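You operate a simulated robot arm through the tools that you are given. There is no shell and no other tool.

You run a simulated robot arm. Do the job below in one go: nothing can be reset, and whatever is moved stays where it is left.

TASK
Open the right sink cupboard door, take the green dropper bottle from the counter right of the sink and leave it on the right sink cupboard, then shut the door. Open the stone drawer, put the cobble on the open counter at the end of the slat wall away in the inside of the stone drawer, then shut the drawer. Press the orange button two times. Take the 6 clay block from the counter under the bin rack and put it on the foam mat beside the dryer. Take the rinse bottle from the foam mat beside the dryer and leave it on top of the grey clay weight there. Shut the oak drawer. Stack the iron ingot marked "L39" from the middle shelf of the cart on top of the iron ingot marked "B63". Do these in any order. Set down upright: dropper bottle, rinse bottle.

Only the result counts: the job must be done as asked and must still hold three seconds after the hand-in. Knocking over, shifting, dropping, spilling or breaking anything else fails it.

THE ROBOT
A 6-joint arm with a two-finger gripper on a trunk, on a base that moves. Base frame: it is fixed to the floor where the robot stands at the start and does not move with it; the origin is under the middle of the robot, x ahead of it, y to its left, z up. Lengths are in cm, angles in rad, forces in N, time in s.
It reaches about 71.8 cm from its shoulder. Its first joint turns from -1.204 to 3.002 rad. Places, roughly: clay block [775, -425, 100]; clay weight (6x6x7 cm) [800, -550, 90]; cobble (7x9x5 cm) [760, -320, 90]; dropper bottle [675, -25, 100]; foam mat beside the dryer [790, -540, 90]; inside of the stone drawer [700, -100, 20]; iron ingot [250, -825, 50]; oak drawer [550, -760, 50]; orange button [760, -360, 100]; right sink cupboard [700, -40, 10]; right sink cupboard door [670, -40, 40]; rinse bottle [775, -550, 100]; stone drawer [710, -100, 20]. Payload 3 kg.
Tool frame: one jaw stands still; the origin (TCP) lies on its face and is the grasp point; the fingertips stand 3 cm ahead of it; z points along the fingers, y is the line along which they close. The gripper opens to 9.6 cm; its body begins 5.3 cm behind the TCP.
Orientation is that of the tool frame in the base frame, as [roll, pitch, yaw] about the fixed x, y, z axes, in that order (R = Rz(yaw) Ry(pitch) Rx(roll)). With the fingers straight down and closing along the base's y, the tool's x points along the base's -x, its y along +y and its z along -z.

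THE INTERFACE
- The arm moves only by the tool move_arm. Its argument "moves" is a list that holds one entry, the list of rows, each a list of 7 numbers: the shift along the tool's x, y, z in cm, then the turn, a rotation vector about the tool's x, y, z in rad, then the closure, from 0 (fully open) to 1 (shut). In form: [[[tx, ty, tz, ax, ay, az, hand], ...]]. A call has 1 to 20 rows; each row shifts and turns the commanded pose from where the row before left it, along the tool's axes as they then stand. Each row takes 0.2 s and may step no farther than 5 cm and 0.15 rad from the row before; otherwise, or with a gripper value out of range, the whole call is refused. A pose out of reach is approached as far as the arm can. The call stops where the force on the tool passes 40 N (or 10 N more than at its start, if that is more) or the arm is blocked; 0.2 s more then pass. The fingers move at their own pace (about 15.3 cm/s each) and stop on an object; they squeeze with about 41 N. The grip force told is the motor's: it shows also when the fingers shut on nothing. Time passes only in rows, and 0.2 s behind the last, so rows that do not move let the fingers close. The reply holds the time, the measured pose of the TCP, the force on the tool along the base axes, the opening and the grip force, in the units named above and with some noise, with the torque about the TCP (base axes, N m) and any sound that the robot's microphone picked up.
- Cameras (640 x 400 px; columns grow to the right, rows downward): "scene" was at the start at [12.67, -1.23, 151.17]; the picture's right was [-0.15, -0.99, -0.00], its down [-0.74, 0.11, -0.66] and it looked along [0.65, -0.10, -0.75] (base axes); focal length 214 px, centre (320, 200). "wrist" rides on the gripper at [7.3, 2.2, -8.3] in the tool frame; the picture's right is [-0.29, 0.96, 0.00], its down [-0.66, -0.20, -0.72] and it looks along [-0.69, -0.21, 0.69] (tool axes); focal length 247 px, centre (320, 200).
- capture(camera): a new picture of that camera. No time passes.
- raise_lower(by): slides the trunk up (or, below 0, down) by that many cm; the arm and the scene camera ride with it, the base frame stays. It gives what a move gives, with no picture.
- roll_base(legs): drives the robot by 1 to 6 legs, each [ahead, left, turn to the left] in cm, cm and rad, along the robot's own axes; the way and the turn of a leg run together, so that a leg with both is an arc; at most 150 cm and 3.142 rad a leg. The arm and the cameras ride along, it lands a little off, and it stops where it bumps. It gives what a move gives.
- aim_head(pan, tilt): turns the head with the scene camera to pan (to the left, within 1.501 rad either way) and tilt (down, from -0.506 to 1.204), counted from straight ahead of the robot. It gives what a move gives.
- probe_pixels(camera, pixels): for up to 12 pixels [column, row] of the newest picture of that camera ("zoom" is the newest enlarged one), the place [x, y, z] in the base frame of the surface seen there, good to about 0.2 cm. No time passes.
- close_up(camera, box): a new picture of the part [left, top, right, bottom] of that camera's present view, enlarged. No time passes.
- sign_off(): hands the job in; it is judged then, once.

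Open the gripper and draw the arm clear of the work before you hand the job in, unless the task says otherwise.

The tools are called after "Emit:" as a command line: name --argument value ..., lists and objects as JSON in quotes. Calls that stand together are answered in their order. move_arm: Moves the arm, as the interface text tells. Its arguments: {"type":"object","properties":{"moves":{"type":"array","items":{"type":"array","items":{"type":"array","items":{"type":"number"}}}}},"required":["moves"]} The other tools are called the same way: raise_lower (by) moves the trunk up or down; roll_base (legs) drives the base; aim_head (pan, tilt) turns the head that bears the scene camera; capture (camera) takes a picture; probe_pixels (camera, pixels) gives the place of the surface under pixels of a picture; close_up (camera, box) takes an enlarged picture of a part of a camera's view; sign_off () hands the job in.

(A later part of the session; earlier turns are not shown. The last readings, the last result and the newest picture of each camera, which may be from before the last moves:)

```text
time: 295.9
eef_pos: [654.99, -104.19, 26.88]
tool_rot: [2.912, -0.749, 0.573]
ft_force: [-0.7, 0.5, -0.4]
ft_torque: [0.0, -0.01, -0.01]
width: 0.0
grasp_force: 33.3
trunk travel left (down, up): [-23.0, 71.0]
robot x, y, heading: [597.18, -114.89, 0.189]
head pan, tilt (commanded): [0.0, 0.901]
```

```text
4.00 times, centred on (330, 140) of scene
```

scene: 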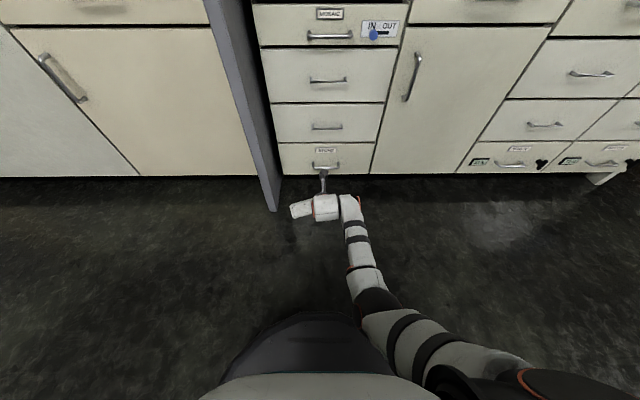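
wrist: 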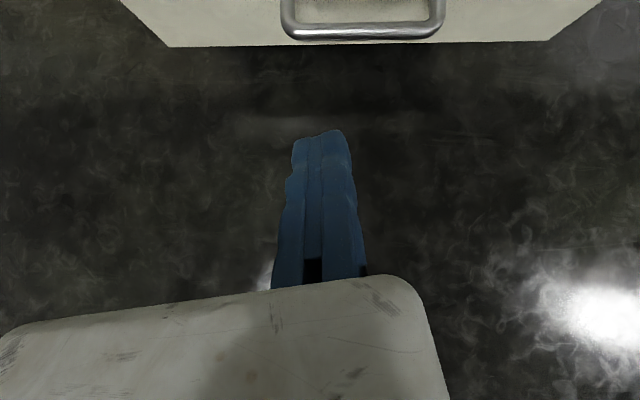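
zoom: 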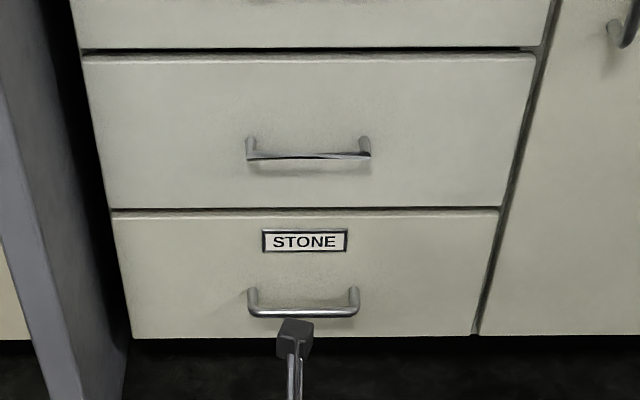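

The STONE drawer is flush with the others. Next is the orange button: I raise the trunk and drive back right along the lane to look at the machine there.

Emit:
raise_lower --by 40

Emit:
raise_lower --by 31

Emit:
roll_base --legs '[[8, 0, 0.011], [0, -150, 0], [0, -80, 0]]'

Emit:
aim_head --pan -0.3 --tilt 0.6

Emit:
capture --camera "scene"

```text
time: 299.7
eef_pos: [655.03, -104.29, 66.89]
tool_rot: [2.912, -0.752, 0.573]
ft_force: [0.3, 0.4, 0.0]
ft_torque: [0.03, -0.01, 0.02]
width: 0.0
grasp_force: 33.1
trunk travel left (down, up): [-63.0, 31.0]
robot x, y, heading: [596.73, -114.94, 0.193]
head pan, tilt (commanded): [0.0, 0.901]
```

```text
time: 302.8
eef_pos: [654.99, -104.3, 98.06]
tool_rot: [2.913, -0.75, 0.573]
ft_force: [0.3, 0.8, 0.0]
ft_torque: [0.0, -0.01, -0.01]
width: 0.0
grasp_force: 33.7
trunk travel left (down, up): [-94.0, 0.0]
robot x, y, heading: [597.3, -114.87, 0.188]
head pan, tilt (commanded): [0.0, 0.901]
```

```text
time: 314.8
eef_pos: [708.34, -328.52, 98.0]
tool_rot: [2.911, -0.752, 0.58]
ft_force: [-0.2, 0.5, 0.3]
ft_torque: [-0.05, -0.04, -0.03]
width: 0.0
grasp_force: 32.9
trunk travel left (down, up): [-94.0, 0.0]
robot x, y, heading: [650.12, -339.81, 0.205]
head pan, tilt (commanded): [0.0, 0.901]
```

```text
time: 315.6
eef_pos: [708.22, -328.47, 98.06]
tool_rot: [2.912, -0.75, 0.58]
ft_force: [-0.6, -0.1, -0.3]
ft_torque: [0.0, -0.01, 0.02]
width: 0.0
grasp_force: 33.0
trunk travel left (down, up): [-94.0, 0.0]
robot x, y, heading: [650.28, -339.76, 0.207]
head pan, tilt (commanded): [-0.3, 0.6]
```

```text
taken
```

scene: 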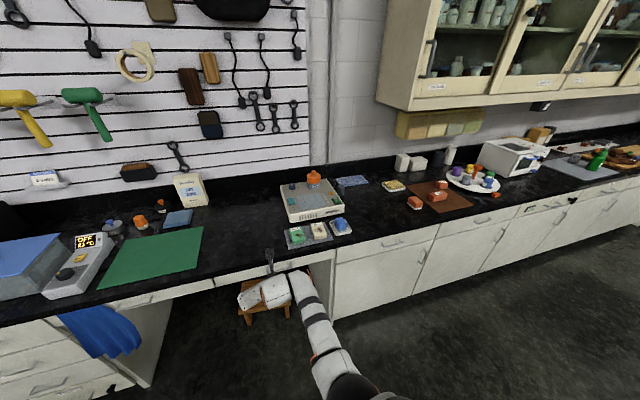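

Emit:
close_up --camera "scene" --box '[270, 155, 390, 255]'

Emit:
close_up --camera "scene" --box '[370, 130, 530, 230]'

```text
4.00 times, centred on (330, 205) of scene
```

zoom: 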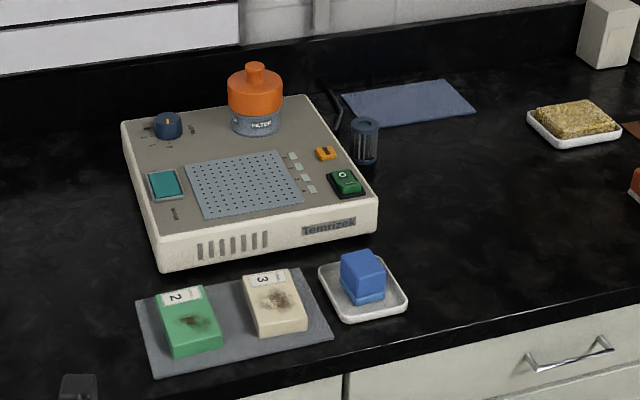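

```text
4.00 times, centred on (450, 180) of scene
```

zoom: 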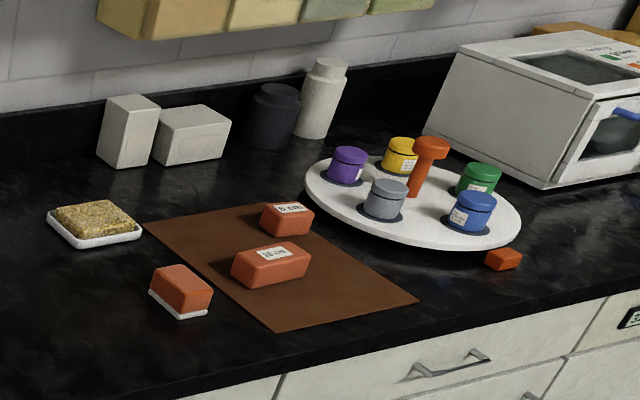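

The machine has a small orange key at scene (331,193) and an orange filter cap at (314,176). I probe both and take a tight close-up.

Emit:
probe_pixels --camera "scene" --pixels '[[331, 193], [314, 178], [313, 172], [336, 200], [325, 198], [310, 210]]'

Emit:
close_up --camera "scene" --box '[310, 180, 350, 210]'

```text
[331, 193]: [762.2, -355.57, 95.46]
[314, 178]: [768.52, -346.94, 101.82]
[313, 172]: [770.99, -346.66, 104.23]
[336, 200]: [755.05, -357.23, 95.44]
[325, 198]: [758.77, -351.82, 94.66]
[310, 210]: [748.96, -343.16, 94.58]
```

```text
13.33 times, centred on (330, 195) of scene
```

zoom: 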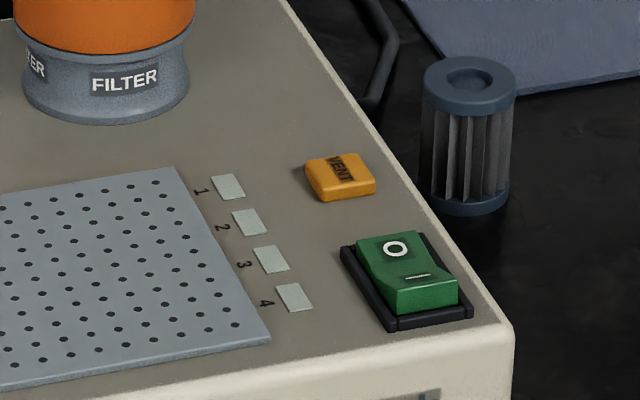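

The orange "VENT" key is at zoom (340,178), next to the green rocker switch. I probe its exact corners.

Emit:
probe_pixels --camera "zoom" --pixels '[[340, 172], [312, 168], [368, 182], [350, 158], [330, 188], [300, 160], [380, 240], [420, 270], [390, 200]]'

```text
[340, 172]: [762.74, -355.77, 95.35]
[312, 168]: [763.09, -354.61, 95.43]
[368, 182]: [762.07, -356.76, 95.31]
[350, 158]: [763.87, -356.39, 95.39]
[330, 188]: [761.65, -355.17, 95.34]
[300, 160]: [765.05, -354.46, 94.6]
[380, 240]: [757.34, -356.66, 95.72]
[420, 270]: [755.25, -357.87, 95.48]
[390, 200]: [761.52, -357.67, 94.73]
```

The "VENT" key's top is at (762.8,-355.8,95.4), about 2.3 cm wide; the green rocker is 4 cm nearer. I turn the closed hand to a straight, 55°-down pose for pressing.

Emit:
move_arm --moves '[[[0, 0, 0, -0.0252, -0.0591, 0.118, 1], [0, 0, 0, -0.0252, -0.0591, 0.118, 1], [0, 0, 0, -0.0252, -0.0591, 0.118, 1], [2, 0, -1, 0, 0, 0, 1], [2, 0, -1, 0, 0, 0, 1]]]'

Emit:
capture --camera "wrist"

```text
time: 316.8
eef_pos: [710.46, -328.42, 101.88]
tool_rot: [3.141, -0.61, 0.101]
ft_force: [-0.1, 0.0, 1.1]
ft_torque: [-0.01, 0.0, 0.0]
width: 0.01
grasp_force: 33.1
trunk travel left (down, up): [-94.0, 0.0]
robot x, y, heading: [650.31, -339.33, 0.201]
head pan, tilt (commanded): [-0.3, 0.6]
```

```text
taken
```

wrist: 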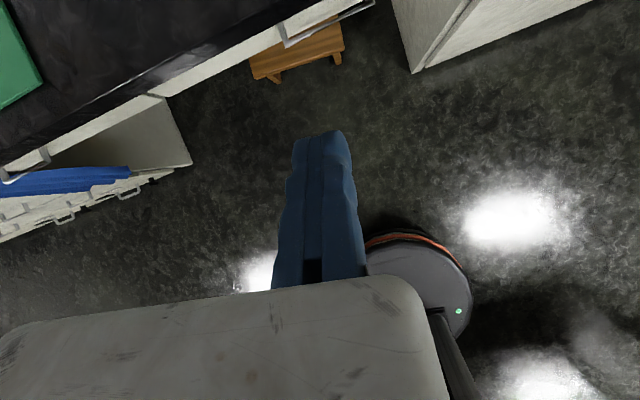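

The hand is straight and 55° down. I roll right 37 cm, then 38 cm forward, and check the position over the machine.

Emit:
roll_base --legs '[[0, -37.2, 0], [38, 0, 0]]'

Emit:
capture --camera "wrist"

Emit:
capture --camera "scene"

```text
time: 321.2
eef_pos: [754.86, -358.45, 101.94]
tool_rot: [3.141, -0.61, 0.092]
ft_force: [0.3, -0.1, 0.1]
ft_torque: [0.01, -0.02, 0.0]
width: 0.03
grasp_force: 33.4
trunk travel left (down, up): [-94.0, 0.0]
robot x, y, heading: [694.36, -368.99, 0.192]
head pan, tilt (commanded): [-0.3, 0.6]
```

```text
taken
```

wrist: 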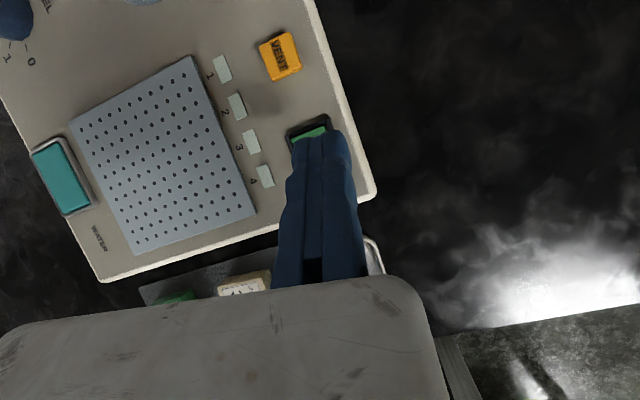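

```text
taken
```

scene: 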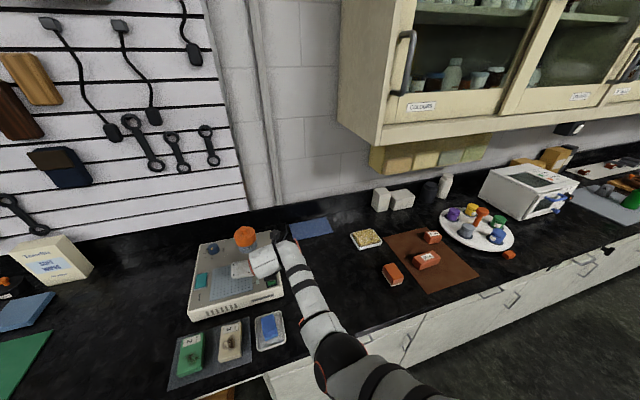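

The VENT key is at wrist (280,55); my fingertips are now above the green rocker (well clear in height). I probe the key.

Emit:
probe_pixels --camera "wrist" --pixels '[[280, 55], [266, 50], [296, 62], [283, 38], [278, 74], [320, 130], [310, 137]]'

```text
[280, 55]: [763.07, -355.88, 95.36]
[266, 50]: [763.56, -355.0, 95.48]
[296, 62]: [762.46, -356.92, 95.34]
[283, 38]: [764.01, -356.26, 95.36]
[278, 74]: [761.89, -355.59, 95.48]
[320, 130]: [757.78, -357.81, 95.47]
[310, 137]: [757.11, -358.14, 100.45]
```

I roll 7.4 cm ahead and 1.1 left to bring the fingertips over the key.

Emit:
roll_base --legs '[[7.4, 1.1, 0]]'

Emit:
capture --camera "wrist"

Emit:
close_up --camera "scene" --box '[180, 190, 340, 300]'

```text
time: 322.2
eef_pos: [761.69, -356.09, 102.18]
tool_rot: [-3.14, -0.612, 0.09]
ft_force: [-0.1, 0.5, -0.1]
ft_torque: [-0.02, -0.03, -0.02]
width: 0.04
grasp_force: 32.9
trunk travel left (down, up): [-94.0, 0.0]
robot x, y, heading: [701.67, -366.75, 0.195]
head pan, tilt (commanded): [-0.3, 0.6]
```

```text
taken
```

wrist: 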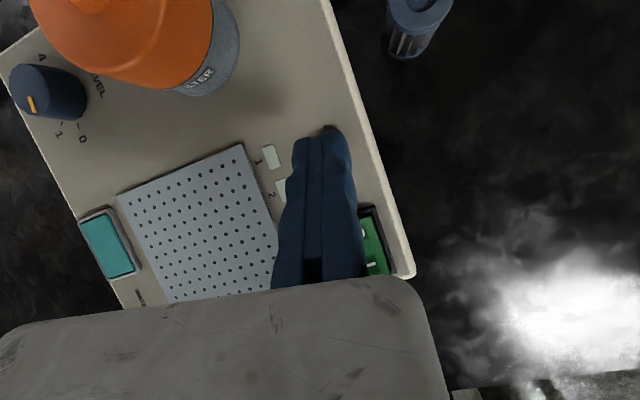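

```text
3.64 times, centred on (260, 245) of scene
```

zoom: 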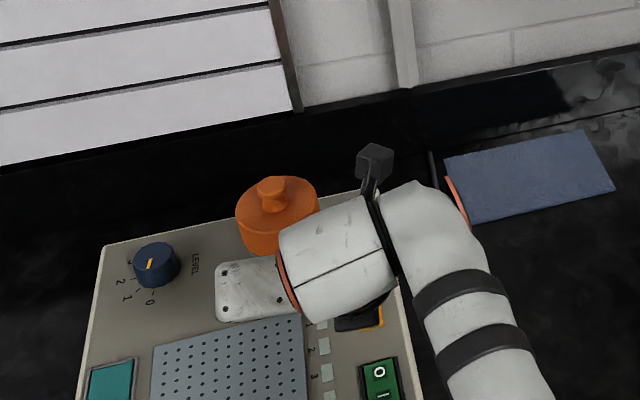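

The key is hidden right behind the fingertips, as intended. I descend 3 cm, then in small steps while watching force and sound.

Emit:
move_arm --moves '[[[-0.86, 0, 1.23, 0, 0, 0, 1], [-0.86, 0, 1.23, 0, 0, 0, 1]]]'

Emit:
capture --camera "wrist"

```text
time: 322.8
eef_pos: [761.88, -355.93, 98.85]
tool_rot: [-3.142, -0.61, 0.089]
ft_force: [-0.2, 0.7, 0.1]
ft_torque: [-0.02, 0.01, 0.0]
width: 0.0
grasp_force: 33.2
trunk travel left (down, up): [-94.0, 0.0]
robot x, y, heading: [701.51, -366.78, 0.192]
head pan, tilt (commanded): [-0.3, 0.6]
```

```text
taken
```

wrist: 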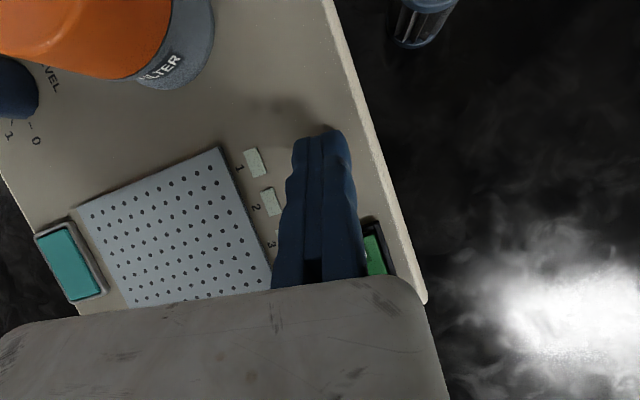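

By the LED spacing the key should be at (315,150), right under the tips. I press down in small steps.

Emit:
move_arm --moves '[[[-0.17, 0, 0.25, 0, 0, 0, 1], [-0.17, 0, 0.25, 0, 0, 0, 1]]]'

```text
time: 323.4
eef_pos: [762.0, -355.81, 98.32]
tool_rot: [3.141, -0.61, 0.092]
ft_force: [-0.7, -0.7, 1.1]
ft_torque: [0.0, 0.01, 0.03]
width: 0.58
grasp_force: 32.6
trunk travel left (down, up): [-94.0, 0.0]
robot x, y, heading: [701.46, -366.42, 0.191]
head pan, tilt (commanded): [-0.3, 0.6]
```

The jaws were nudged slightly (width 0.58), so contact begins. I press a little further.

Emit:
move_arm --moves '[[[-0.11, 0, 0.16, 0, 0, 0, 1], [0, 0, 0, 0, 0, 0, 1]]]'

Emit:
close_up --camera "scene" --box '[220, 230, 320, 300]'

Emit:
capture --camera "wrist"

```text
time: 324.0
eef_pos: [762.07, -355.98, 98.2]
tool_rot: [-3.141, -0.611, 0.09]
ft_force: [0.7, 0.2, 1.6]
ft_torque: [0.0, -0.05, 0.01]
width: 0.63
grasp_force: 32.7
trunk travel left (down, up): [-94.0, 0.0]
robot x, y, heading: [701.67, -366.37, 0.19]
head pan, tilt (commanded): [-0.3, 0.6]
heard: click
```

```text
5.71 times, centred on (270, 265) of scene
```

zoom: 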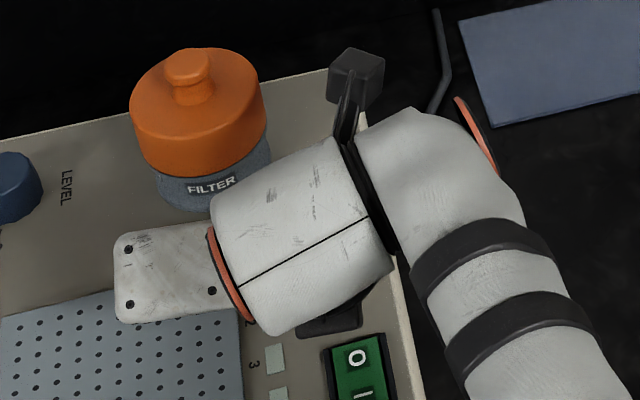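

```text
taken
```

wrist: 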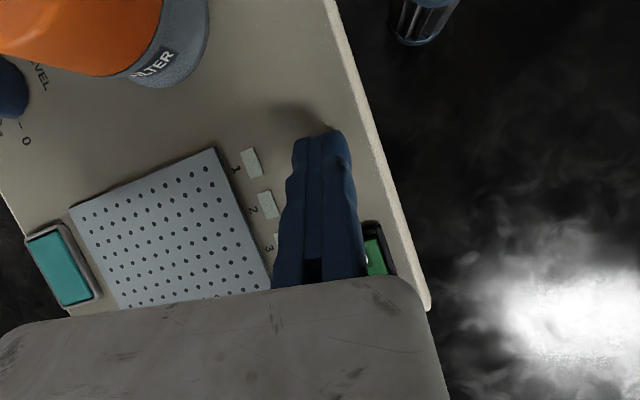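

A click was heard: first press done. I lift 1.5 cm to release the key.

Emit:
move_arm --moves '[[[0.43, 0, -0.61, 0, 0, 0, 1], [0.43, 0, -0.61, 0, 0, 0, 1], [0, 0, 0, 0, 0, 0, 1]]]'

Emit:
capture --camera "wrist"

```text
time: 324.8
eef_pos: [761.95, -355.83, 99.54]
tool_rot: [-3.141, -0.613, 0.093]
ft_force: [0.4, -0.4, -0.8]
ft_torque: [-0.03, -0.02, 0.03]
width: 0.0
grasp_force: 33.2
trunk travel left (down, up): [-94.0, 0.0]
robot x, y, heading: [701.46, -366.39, 0.19]
head pan, tilt (commanded): [-0.3, 0.6]
```

```text
taken
```

wrist: 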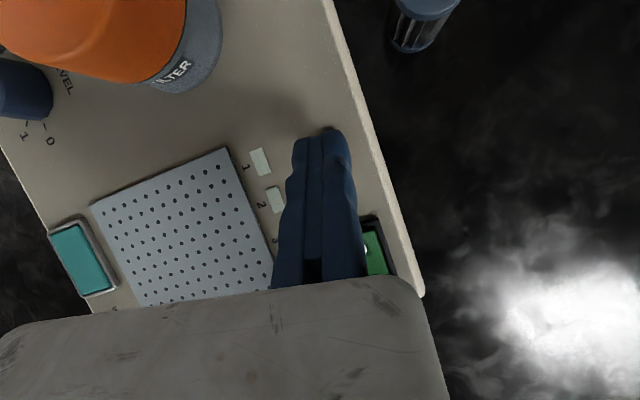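

Released. Now the second press, to the same depth.

Emit:
move_arm --moves '[[[-0.4, 0, 0.57, 0, 0, 0, 1], [-0.25, 0, 0.35, 0, 0, 0, 1], [-0.12, 0, 0.17, 0, 0, 0, 1], [0, 0, 0, 0, 0, 0, 1]]]'

```text
time: 325.8
eef_pos: [761.99, -355.94, 98.39]
tool_rot: [-3.141, -0.611, 0.092]
ft_force: [-0.2, 1.3, 0.8]
ft_torque: [-0.01, 0.03, -0.02]
width: 0.6
grasp_force: 33.0
trunk travel left (down, up): [-94.0, 0.0]
robot x, y, heading: [701.41, -366.46, 0.193]
head pan, tilt (commanded): [-0.3, 0.6]
```

No click yet (z 98.39); I press a little deeper.

Emit:
move_arm --moves '[[[-0.1, 0, 0.14, 0, 0, 0, 1], [0, 0, 0, 0, 0, 0, 1]]]'

```text
time: 326.4
eef_pos: [761.85, -355.9, 98.19]
tool_rot: [-3.141, -0.612, 0.09]
ft_force: [-1.1, 0.0, 1.2]
ft_torque: [0.05, 0.01, 0.02]
width: 0.59
grasp_force: 32.9
trunk travel left (down, up): [-94.0, 0.0]
robot x, y, heading: [701.89, -366.52, 0.195]
head pan, tilt (commanded): [-0.3, 0.6]
heard: click
```

Second click heard. I lift off and check the LEDs next to the key.

Emit:
move_arm --moves '[[[0.43, 0, -0.61, 0, 0, 0, 1], [0.86, 0, -1.23, 0, 0, 0, 1], [0.86, 0, -1.23, 0, 0, 0, 1]]]'

Emit:
roll_base --legs '[[-14, 0, 0]]'

Emit:
capture --camera "wrist"

```text
time: 327.2
eef_pos: [761.72, -355.85, 101.93]
tool_rot: [-3.14, -0.61, 0.092]
ft_force: [0.6, -0.2, 0.0]
ft_torque: [-0.04, 0.0, 0.0]
width: 0.0
grasp_force: 33.0
trunk travel left (down, up): [-94.0, 0.0]
robot x, y, heading: [701.91, -366.59, 0.188]
head pan, tilt (commanded): [-0.3, 0.6]
```

```text
time: 328.6
eef_pos: [748.4, -358.34, 101.85]
tool_rot: [3.141, -0.609, 0.095]
ft_force: [-0.5, -0.2, -0.4]
ft_torque: [0.01, -0.03, -0.05]
width: 0.01
grasp_force: 33.0
trunk travel left (down, up): [-94.0, 0.0]
robot x, y, heading: [688.01, -369.1, 0.194]
head pan, tilt (commanded): [-0.3, 0.6]
```

```text
taken
```

wrist: 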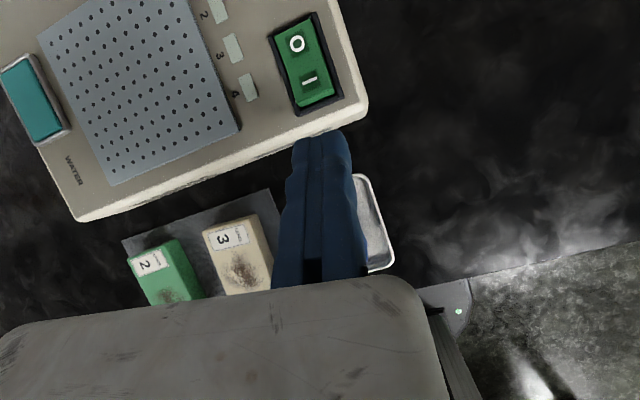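

I check the LEDs from the scene camera.

Emit:
capture --camera "scene"

Emit:
close_up --camera "scene" --box '[200, 190, 320, 290]'

```text
taken
```

scene: 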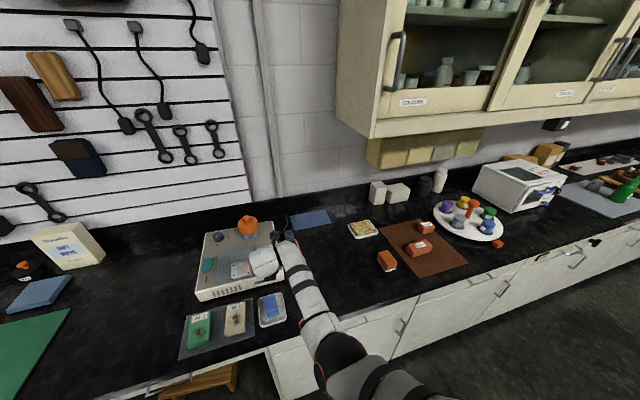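

```text
4.00 times, centred on (260, 240) of scene
```

zoom: 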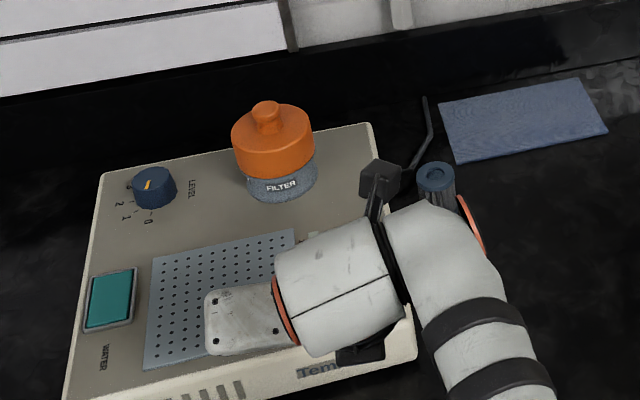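

Two clicks were heard, so the button is done. Now I look for the "6" clay block among the red blocks under the bin rack.

Emit:
close_up --camera "scene" --box '[360, 190, 510, 290]'

```text
4.00 times, centred on (435, 240) of scene
```

zoom: 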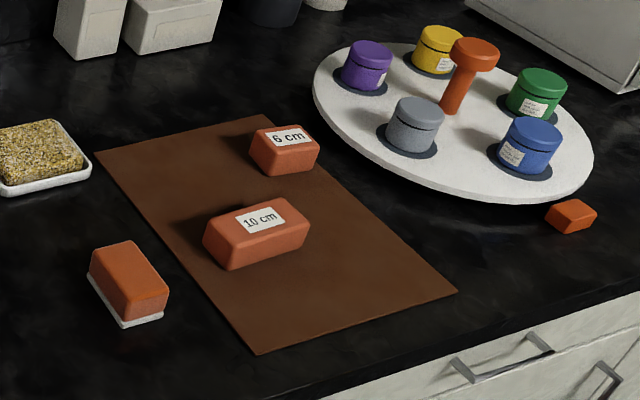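

The "6 cm" block is at zoom (285,150), behind the "10 cm" one. I probe both and the turntable plate.

Emit:
probe_pixels --camera "zoom" --pixels '[[285, 140], [255, 135], [310, 130], [318, 150], [285, 158], [260, 160], [280, 130], [240, 220], [300, 225], [320, 90], [350, 160], [200, 150]]'

```text
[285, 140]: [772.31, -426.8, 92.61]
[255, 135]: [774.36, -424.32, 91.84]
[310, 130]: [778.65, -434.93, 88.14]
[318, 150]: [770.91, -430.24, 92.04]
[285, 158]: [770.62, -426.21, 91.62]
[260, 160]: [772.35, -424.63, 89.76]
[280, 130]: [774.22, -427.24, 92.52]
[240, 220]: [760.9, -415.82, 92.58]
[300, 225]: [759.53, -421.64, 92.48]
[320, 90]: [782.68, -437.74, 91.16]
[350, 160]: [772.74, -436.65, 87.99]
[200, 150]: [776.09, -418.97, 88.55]
```

The "6 cm" block is around (773,-427), top z 92.6. I roll right 70 cm to bring the hand near it and look from above.

Emit:
roll_base --legs '[[0, -68, 0.006]]'

Emit:
capture --camera "wrist"

Emit:
capture --camera "scene"

```text
time: 332.3
eef_pos: [761.8, -424.0, 101.84]
tool_rot: [-3.141, -0.612, 0.114]
ft_force: [0.0, -0.5, -1.2]
ft_torque: [-0.02, 0.01, 0.01]
width: 0.0
grasp_force: 32.8
trunk travel left (down, up): [-94.0, 0.0]
robot x, y, heading: [701.88, -435.72, 0.209]
head pan, tilt (commanded): [-0.3, 0.6]
```

```text
taken
```

wrist: 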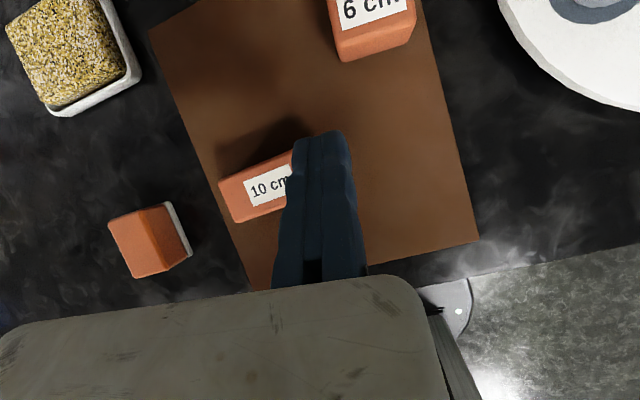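

```text
taken
```

scene: 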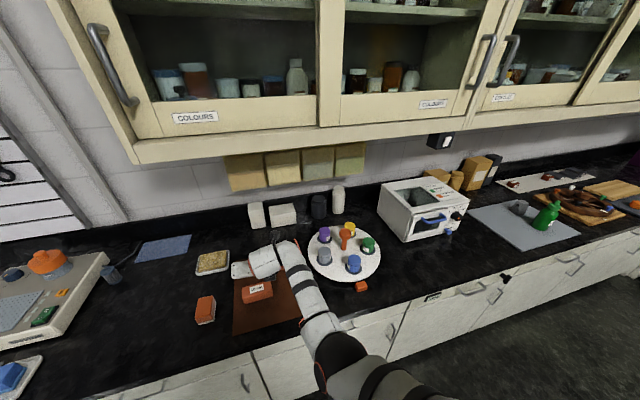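

The "6 cm" block is at (372,25) in the wrist view, its long side nearly along my jaw direction. I move 5 cm forward to see it fully.

Emit:
roll_base --legs '[[5.5, -1, 0]]'

Emit:
capture --camera "wrist"

```text
time: 333.3
eef_pos: [766.71, -423.91, 102.22]
tool_rot: [-3.141, -0.614, 0.115]
ft_force: [-0.8, -0.1, 1.7]
ft_torque: [-0.01, 0.03, 0.03]
width: 0.02
grasp_force: 32.7
trunk travel left (down, up): [-94.0, 0.0]
robot x, y, heading: [707.7, -435.58, 0.21]
head pan, tilt (commanded): [-0.3, 0.6]
```

```text
taken
```

wrist: 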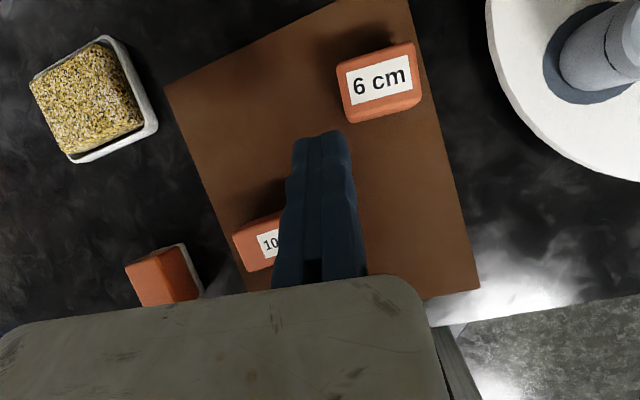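

Emit:
probe_pixels --camera "wrist" --pixels '[[342, 70], [410, 50], [414, 82], [350, 103], [378, 78], [345, 85], [416, 68], [380, 58], [385, 108], [400, 130], [500, 110], [250, 235]]'

```text
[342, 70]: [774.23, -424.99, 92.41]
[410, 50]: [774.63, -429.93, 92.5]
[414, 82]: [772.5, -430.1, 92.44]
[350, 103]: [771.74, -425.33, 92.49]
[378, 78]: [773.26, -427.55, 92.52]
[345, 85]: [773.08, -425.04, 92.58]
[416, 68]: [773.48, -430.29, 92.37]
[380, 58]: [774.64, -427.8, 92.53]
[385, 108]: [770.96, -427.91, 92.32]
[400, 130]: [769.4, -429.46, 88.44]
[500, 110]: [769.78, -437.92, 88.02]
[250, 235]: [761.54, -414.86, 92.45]
```

The block's centre is (773.3,-427.6), 6 cm side along my jaw line, top 92.5, mat z 88.45. I open the jaws and roll so they straddle it.

Emit:
move_arm --moves '[[[0, 0, 0, 0, 0, 0, 0.5], [0, 0, 0, 0, 0, 0, 0.05], [0, 0, 0, 0, 0, 0, 0.05]]]'

Emit:
roll_base --legs '[[4.3, -8.9, 0]]'

Emit:
capture --camera "wrist"

```text
time: 334.1
eef_pos: [767.49, -423.71, 101.81]
tool_rot: [-3.141, -0.611, 0.114]
ft_force: [0.2, 0.0, 0.3]
ft_torque: [0.0, 0.02, -0.02]
width: 9.12
grasp_force: 0.1
trunk travel left (down, up): [-94.0, 0.0]
robot x, y, heading: [707.23, -435.74, 0.215]
head pan, tilt (commanded): [-0.3, 0.6]
```

```text
time: 335.2
eef_pos: [773.11, -431.33, 101.85]
tool_rot: [-3.141, -0.609, 0.116]
ft_force: [0.5, -0.2, 0.1]
ft_torque: [0.0, -0.01, -0.01]
width: 9.13
grasp_force: 0.1
trunk travel left (down, up): [-94.0, 0.0]
robot x, y, heading: [713.37, -443.46, 0.219]
head pan, tilt (commanded): [-0.3, 0.6]
```

```text
taken
```

wrist: 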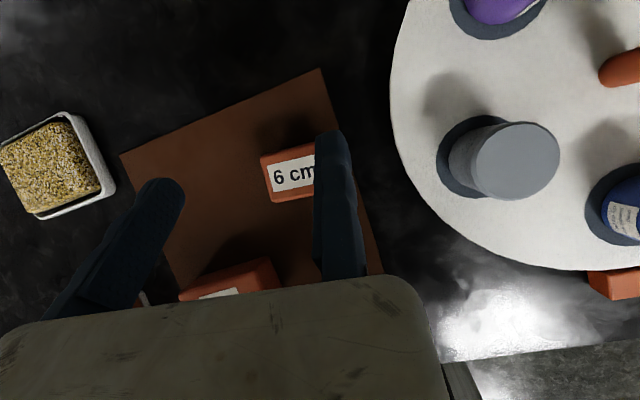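

I probe the disc's edge and the grey cup relative to the fixed jaw before descending.

Emit:
probe_pixels --camera "wrist" --pixels '[[400, 120], [410, 170], [445, 165], [470, 150], [340, 250], [350, 160], [290, 175], [265, 165], [310, 150]]'

```text
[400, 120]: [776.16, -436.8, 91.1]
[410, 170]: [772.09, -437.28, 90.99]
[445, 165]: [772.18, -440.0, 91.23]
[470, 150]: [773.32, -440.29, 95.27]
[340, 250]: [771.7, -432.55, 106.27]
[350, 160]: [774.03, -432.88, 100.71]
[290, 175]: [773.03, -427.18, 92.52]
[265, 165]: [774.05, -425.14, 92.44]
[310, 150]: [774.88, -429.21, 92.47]
```

Clearance to the disc is ~4 cm. I descend to the block.

Emit:
move_arm --moves '[[[-1.72, 0, 2.46, 0, 0, 0, 0.05], [-1.72, 0, 2.46, 0, 0, 0, 0.05], [-1.72, 0, 2.46, 0, 0, 0, 0.05], [-0.3, 0, 0.45, 0, 0, 0, 0.05]]]'

Emit:
capture --camera "wrist"

```text
time: 336.2
eef_pos: [772.28, -431.85, 92.67]
tool_rot: [-3.139, -0.611, 0.113]
ft_force: [-0.5, 0.2, 0.9]
ft_torque: [0.0, 0.02, -0.03]
width: 9.11
grasp_force: 0.0
out of reach, approached as far as the arm can: row 3
trunk travel left (down, up): [-94.0, 0.0]
robot x, y, heading: [713.25, -443.47, 0.218]
head pan, tilt (commanded): [-0.3, 0.6]
```

```text
taken
```

wrist: 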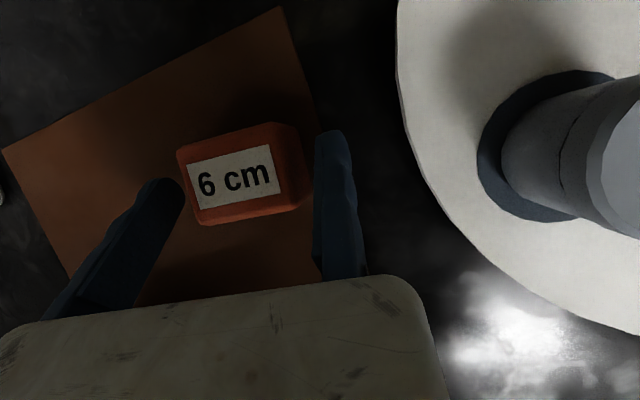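

The block is between the jaws. I shift 0.8 cm left to nearly touch with the fixed jaw and close.

Emit:
move_arm --moves '[[[0, -0.8, 0, 0, 0, 0, 0.05], [0, 0, 0, 0, 0, 0, 0.2], [0, 0, 0, 0, 0, 0, 0.35], [0, 0, 0, 0, 0, 0, 0.6], [0, 0, 0, 0, 0, 0, 1], [0, 0, 0, 0, 0, 0, 1]]]'

Emit:
capture --camera "wrist"

```text
time: 337.6
eef_pos: [772.01, -431.27, 92.79]
tool_rot: [-3.139, -0.61, 0.115]
ft_force: [-0.5, 2.0, 1.4]
ft_torque: [0.01, -0.03, 0.05]
width: 5.92
grasp_force: 41.3
out of reach, approached as far as the arm can: row 1
trunk travel left (down, up): [-94.0, 0.0]
robot x, y, heading: [713.42, -443.37, 0.213]
head pan, tilt (commanded): [-0.3, 0.6]
```

```text
taken
```

wrist: 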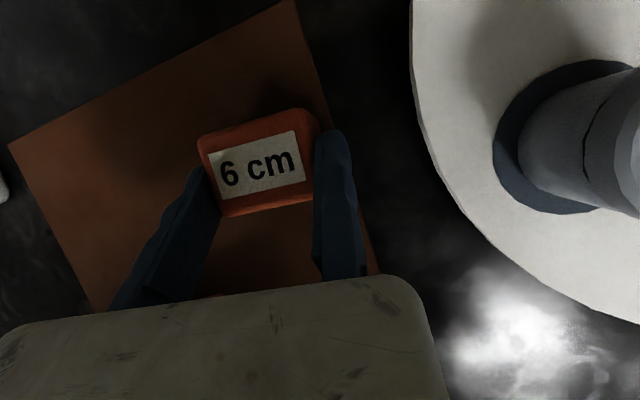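

The block is held (width 5.9). I lift it 10 cm.

Emit:
move_arm --moves '[[[0.9, 0, -1.25, 0, 0, 0, 1], [1.72, 0, -2.46, 0, 0, 0, 1], [1.72, 0, -2.46, 0, 0, 0, 1], [1.72, 0, -2.46, 0, 0, 0, 1]]]'

Emit:
aim_head --pan -0.8 --tilt 0.5

Emit:
capture --camera "scene"

Emit:
capture --camera "wrist"

```text
time: 338.6
eef_pos: [772.13, -431.25, 103.55]
tool_rot: [3.141, -0.609, 0.114]
ft_force: [0.2, -0.6, -1.5]
ft_torque: [-0.06, 0.01, -0.01]
width: 5.93
grasp_force: 40.9
trunk travel left (down, up): [-94.0, 0.0]
robot x, y, heading: [713.51, -443.69, 0.212]
head pan, tilt (commanded): [-0.3, 0.6]
```

```text
time: 339.5
eef_pos: [772.33, -431.21, 103.45]
tool_rot: [-3.139, -0.608, 0.116]
ft_force: [0.0, -0.1, -1.9]
ft_torque: [-0.04, 0.02, 0.02]
width: 5.93
grasp_force: 41.3
trunk travel left (down, up): [-94.0, 0.0]
robot x, y, heading: [713.18, -443.65, 0.207]
head pan, tilt (commanded): [-0.799, 0.499]
```

```text
taken
```

scene: 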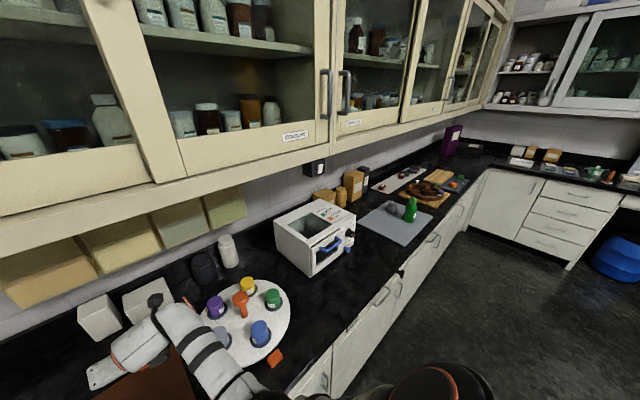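

```text
taken
```

wrist: 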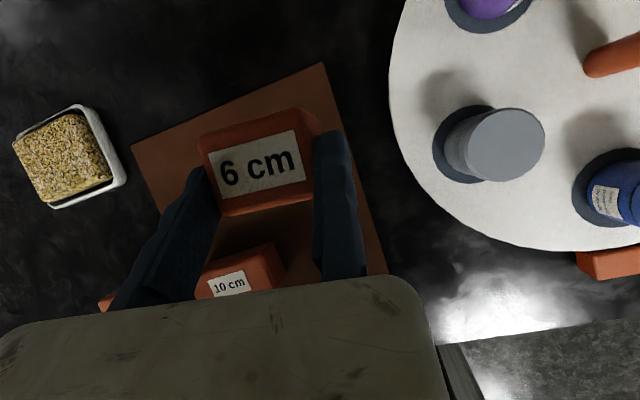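

The foam mat (grey) with a green bottle and grey weight is at scene (400,225). I zoom in on it.

Emit:
close_up --camera "scene" --box '[330, 170, 470, 260]'

Emit:
probe_pixels --camera "zoom" --pixels '[[280, 180], [270, 170], [295, 195], [360, 150], [360, 180], [355, 220], [200, 210], [300, 280], [420, 230], [250, 240], [330, 250]]'

```text
4.44 times, centred on (400, 215) of scene
```

zoom: 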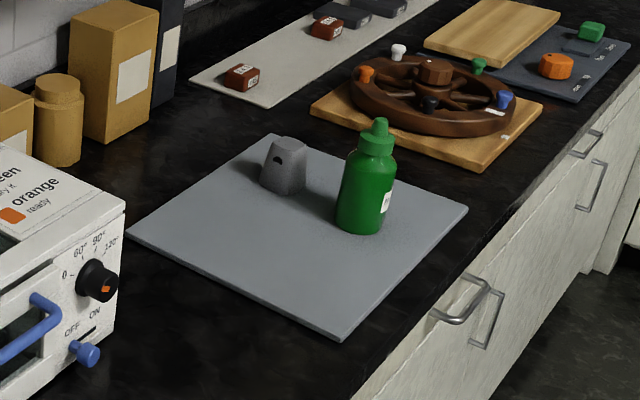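

```text
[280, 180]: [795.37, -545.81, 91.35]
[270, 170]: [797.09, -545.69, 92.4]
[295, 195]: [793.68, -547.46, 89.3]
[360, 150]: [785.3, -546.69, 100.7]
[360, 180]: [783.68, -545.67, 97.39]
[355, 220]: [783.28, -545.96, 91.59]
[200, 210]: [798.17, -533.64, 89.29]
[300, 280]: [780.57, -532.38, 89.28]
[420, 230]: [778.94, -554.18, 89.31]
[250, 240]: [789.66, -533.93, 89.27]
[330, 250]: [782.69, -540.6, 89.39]
```

The mat's top is z≈89.3; the weight is at ~(796,-547) and the green bottle at ~(785.5,-547.5). I probe the dryer's right side and mat corners.

Emit:
probe_pixels --camera "zoom" --pixels '[[115, 310], [85, 352], [120, 215], [100, 282], [135, 240], [270, 137], [462, 212], [340, 335], [150, 260], [140, 300], [60, 385], [480, 165]]'

```text
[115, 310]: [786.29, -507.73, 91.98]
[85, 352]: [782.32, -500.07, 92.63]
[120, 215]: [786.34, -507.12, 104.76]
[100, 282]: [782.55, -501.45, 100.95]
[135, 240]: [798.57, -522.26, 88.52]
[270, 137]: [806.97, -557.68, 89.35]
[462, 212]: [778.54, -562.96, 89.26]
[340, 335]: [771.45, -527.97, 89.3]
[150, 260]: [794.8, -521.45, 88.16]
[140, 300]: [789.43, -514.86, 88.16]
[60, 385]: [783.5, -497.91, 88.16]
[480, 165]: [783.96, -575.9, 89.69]
```

The free spot for the block is about (783,-534). I back off 30 cm first so the hand passes in front of the turntable and dryer, and look to the right for obstacles.

Emit:
roll_base --legs '[[-30, 0, 0]]'

Emit:
aim_head --pan -1.3 --tilt 0.5

Emit:
capture --camera "scene"

```text
time: 341.6
eef_pos: [742.86, -437.5, 103.36]
tool_rot: [-3.141, -0.61, 0.118]
ft_force: [-0.2, 0.0, -2.7]
ft_torque: [-0.04, -0.01, 0.0]
width: 5.92
grasp_force: 41.1
trunk travel left (down, up): [-94.0, 0.0]
robot x, y, heading: [683.9, -450.01, 0.22]
head pan, tilt (commanded): [-0.799, 0.499]
```

```text
time: 342.5
eef_pos: [742.86, -437.49, 103.45]
tool_rot: [3.141, -0.609, 0.118]
ft_force: [0.6, 0.4, -2.1]
ft_torque: [-0.07, 0.04, -0.01]
width: 5.91
grasp_force: 41.3
trunk travel left (down, up): [-94.0, 0.0]
robot x, y, heading: [683.84, -450.1, 0.22]
head pan, tilt (commanded): [-1.3, 0.499]
```

```text
taken
```

scene: 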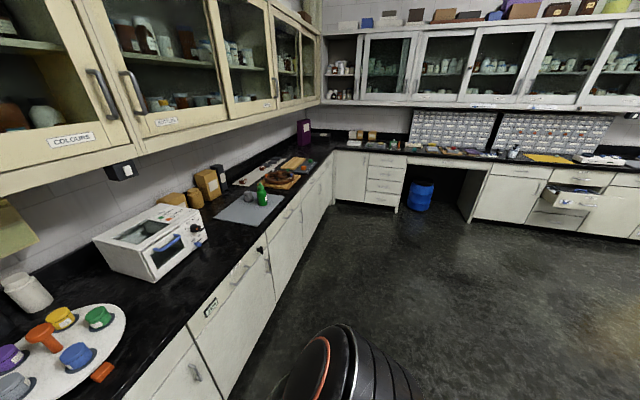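

The floor to the right is free. I roll right 105 cm with the block.

Emit:
roll_base --legs '[[-1, -105.4, -0.015]]'

Emit:
aim_head --pan -0.1 --tilt 0.75

Emit:
capture --camera "scene"

Emit:
capture --camera "wrist"

```text
time: 347.9
eef_pos: [764.24, -540.19, 103.46]
tool_rot: [-3.141, -0.611, 0.114]
ft_force: [0.5, 0.9, -1.8]
ft_torque: [-0.06, 0.03, 0.01]
width: 5.94
grasp_force: 41.0
trunk travel left (down, up): [-94.0, 0.0]
robot x, y, heading: [705.39, -552.55, 0.21]
head pan, tilt (commanded): [-1.3, 0.499]
```

```text
time: 349.3
eef_pos: [764.13, -540.22, 103.48]
tool_rot: [-3.141, -0.612, 0.113]
ft_force: [-0.3, 0.5, -3.0]
ft_torque: [-0.05, 0.03, 0.0]
width: 5.93
grasp_force: 41.2
trunk travel left (down, up): [-94.0, 0.0]
robot x, y, heading: [704.97, -552.8, 0.212]
head pan, tilt (commanded): [-0.099, 0.75]
```

```text
taken
```

scene: 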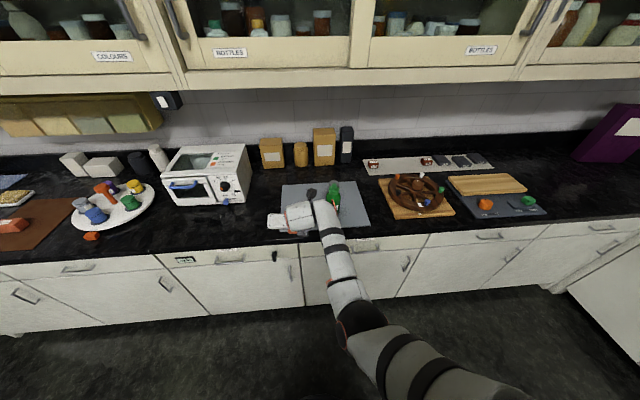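

```text
taken
```

wrist: 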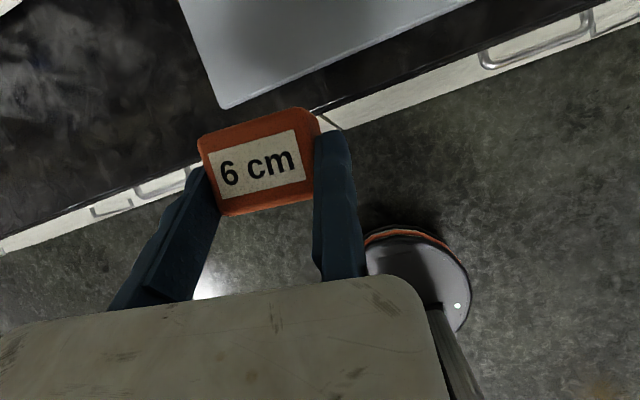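

I move ahead 18.7 cm to bring the block above the mat's free area, left of the green bottle.

Emit:
roll_base --legs '[[18.7, -0.5, 0]]'

Emit:
capture --camera "wrist"

Emit:
capture --camera "scene"

```text
time: 350.9
eef_pos: [782.53, -536.83, 103.42]
tool_rot: [-3.141, -0.611, 0.111]
ft_force: [0.1, 0.6, -2.4]
ft_torque: [-0.07, 0.04, 0.01]
width: 5.91
grasp_force: 41.8
trunk travel left (down, up): [-94.0, 0.0]
robot x, y, heading: [723.94, -548.78, 0.207]
head pan, tilt (commanded): [-0.099, 0.75]
```

```text
taken
```

wrist: 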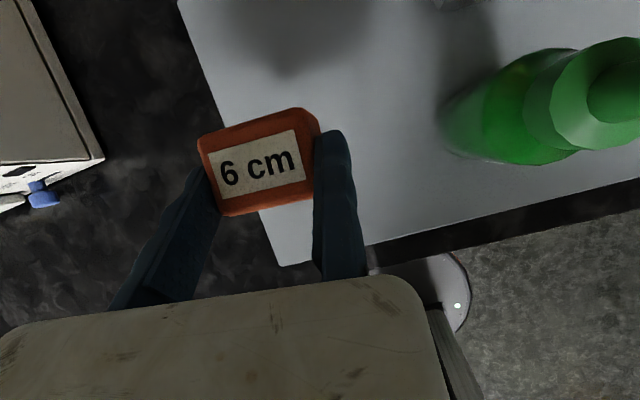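

```text
taken
```

scene: 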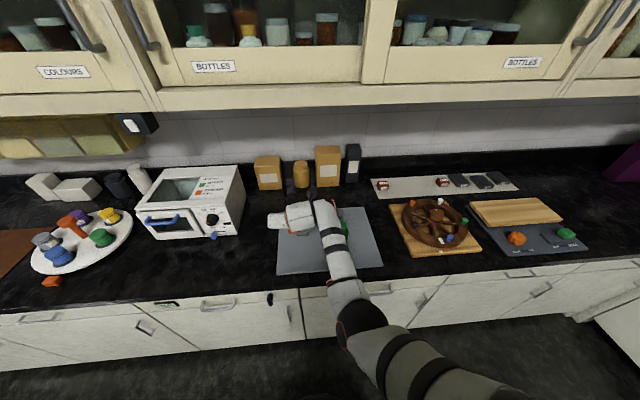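

Geometry puts the block ~5 cm inside the mat's left edge. I descend 9 cm, then settle gently.

Emit:
move_arm --moves '[[[-1.72, 0, 2.46, 0, 0, 0, 1], [-1.72, 0, 2.46, 0, 0, 0, 1], [-1.6, 0, 2.29, 0, 0, 0, 1]]]'

Emit:
capture --camera "wrist"

```text
time: 351.7
eef_pos: [782.85, -536.9, 94.6]
tool_rot: [-3.14, -0.609, 0.113]
ft_force: [-0.5, -0.2, -2.2]
ft_torque: [-0.1, -0.01, -0.01]
width: 5.92
grasp_force: 41.2
trunk travel left (down, up): [-94.0, 0.0]
robot x, y, heading: [723.62, -549.15, 0.215]
head pan, tilt (commanded): [-0.099, 0.75]
```

```text
taken
```

wrist: 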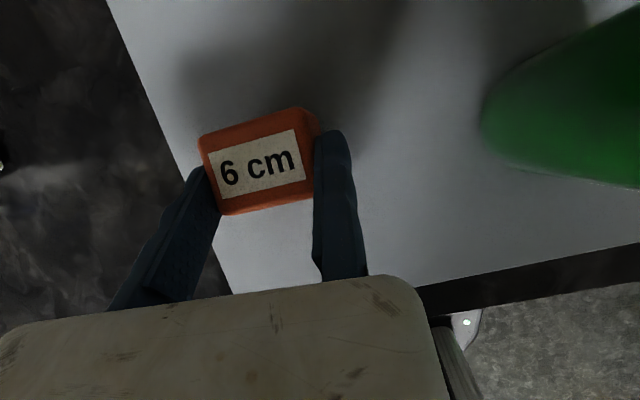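

The block's left end seems near the mat's left edge. I probe the edge.

Emit:
probe_pixels --camera "wrist" --pixels '[[150, 90], [170, 120], [185, 160], [235, 270], [220, 240], [250, 165], [205, 160], [400, 280], [480, 120]]'

```text
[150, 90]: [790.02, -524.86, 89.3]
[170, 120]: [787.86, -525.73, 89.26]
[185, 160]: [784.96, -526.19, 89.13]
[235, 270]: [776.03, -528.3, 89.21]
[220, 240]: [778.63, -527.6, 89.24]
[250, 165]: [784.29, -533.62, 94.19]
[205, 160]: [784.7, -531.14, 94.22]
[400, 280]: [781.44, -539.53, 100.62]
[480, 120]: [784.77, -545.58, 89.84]
```

The block is 5 cm inside the mat's edge. I lower the last centimetre in small steps.

Emit:
move_arm --moves '[[[-0.28, 0, 0.41, 0, 0, 0, 1], [-0.17, 0, 0.25, 0, 0, 0, 1]]]'

```text
time: 352.3
eef_pos: [782.72, -536.98, 93.87]
tool_rot: [-3.14, -0.609, 0.11]
ft_force: [-0.8, 0.0, -1.5]
ft_torque: [-0.11, 0.05, 0.0]
width: 5.94
grasp_force: 41.2
trunk travel left (down, up): [-94.0, 0.0]
robot x, y, heading: [723.82, -548.9, 0.213]
head pan, tilt (commanded): [-0.099, 0.75]
```

Emit:
move_arm --moves '[[[-0.12, 0, 0.17, 0, 0, 0, 1], [-0.12, 0, 0.17, 0, 0, 0, 1]]]'

```text
time: 352.9
eef_pos: [782.62, -536.84, 93.71]
tool_rot: [-3.137, -0.614, 0.111]
ft_force: [-0.4, -1.7, 7.2]
ft_torque: [-0.14, 0.11, 0.01]
width: 5.91
grasp_force: 40.7
trunk travel left (down, up): [-94.0, 0.0]
robot x, y, heading: [723.74, -548.74, 0.211]
head pan, tilt (commanded): [-0.099, 0.75]
```

Contact is felt (Fz +7). I open the jaws, step off the fixed jaw and lift away.

Emit:
move_arm --moves '[[[0, 0, 0, 0, 0, 0, 0.3], [0, 0, 0, 0, 0, 0, 0.2], [0, 0.5, 0, 0, 0, 0, 0.15], [1.0, 0, -1.4, 0, 0, 0, 0.15], [1.72, 0, -2.46, 0, 0, 0, 0.15], [1.72, 0, -2.46, 0, 0, 0, 0.15], [1.72, 0, -2.46, 0, 0, 0, 0.15]]]'

Emit:
capture --camera "wrist"

```text
time: 354.5
eef_pos: [782.63, -537.38, 104.11]
tool_rot: [-3.14, -0.608, 0.111]
ft_force: [0.4, -0.4, -0.2]
ft_torque: [0.03, -0.03, -0.01]
width: 8.17
grasp_force: 0.1
trunk travel left (down, up): [-94.0, 0.0]
robot x, y, heading: [723.94, -549.01, 0.209]
head pan, tilt (commanded): [-0.099, 0.75]
```

```text
taken
```

wrist: 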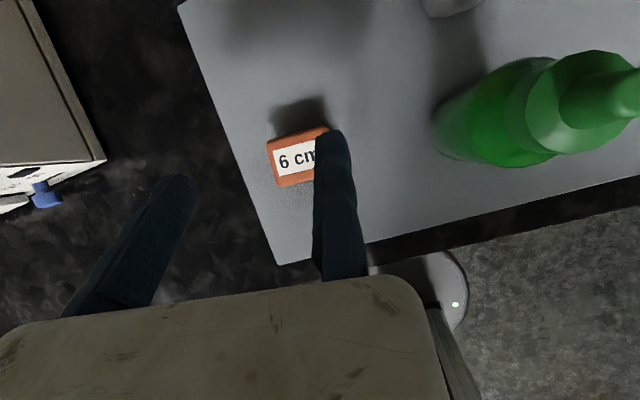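

The block is placed. I back off 16 cm to view the green rinse bottle and the grey weight.

Emit:
roll_base --legs '[[-16, 0, 0]]'

Emit:
aim_head --pan 0.1 --tilt 0.65

Emit:
capture --camera "scene"

Emit:
close_up --camera "scene" --box '[270, 140, 410, 240]'

```text
time: 355.9
eef_pos: [767.67, -540.64, 104.06]
tool_rot: [3.141, -0.609, 0.111]
ft_force: [0.1, -0.2, 0.0]
ft_torque: [0.01, 0.03, 0.04]
width: 8.17
grasp_force: 0.0
trunk travel left (down, up): [-94.0, 0.0]
robot x, y, heading: [708.59, -552.19, 0.208]
head pan, tilt (commanded): [-0.099, 0.75]
```

```text
time: 356.6
eef_pos: [767.57, -540.67, 104.17]
tool_rot: [-3.14, -0.612, 0.109]
ft_force: [0.4, 0.2, -0.6]
ft_torque: [-0.01, -0.01, 0.0]
width: 8.17
grasp_force: 0.1
trunk travel left (down, up): [-94.0, 0.0]
robot x, y, heading: [708.92, -552.27, 0.211]
head pan, tilt (commanded): [0.099, 0.649]
```

```text
taken
```

scene: 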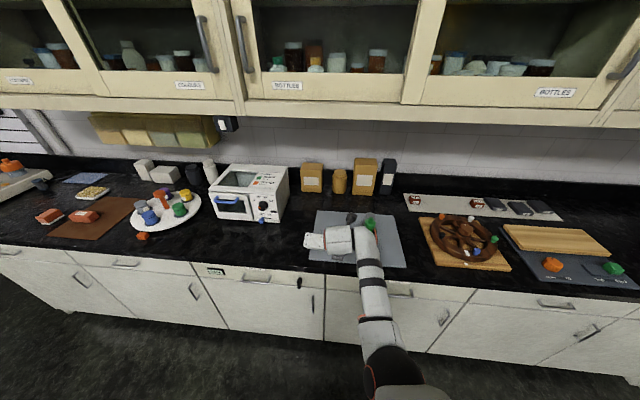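

```text
4.00 times, centred on (340, 190) of scene
```

zoom: 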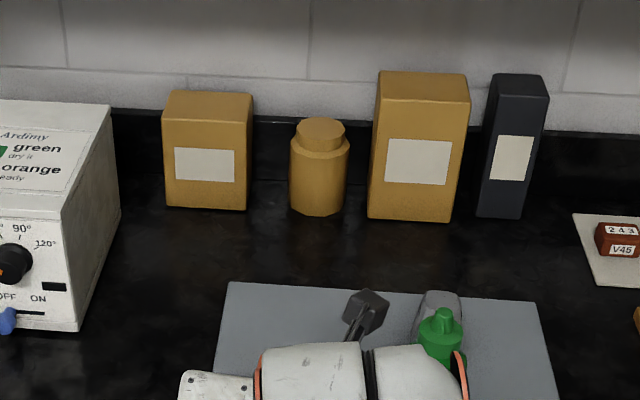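

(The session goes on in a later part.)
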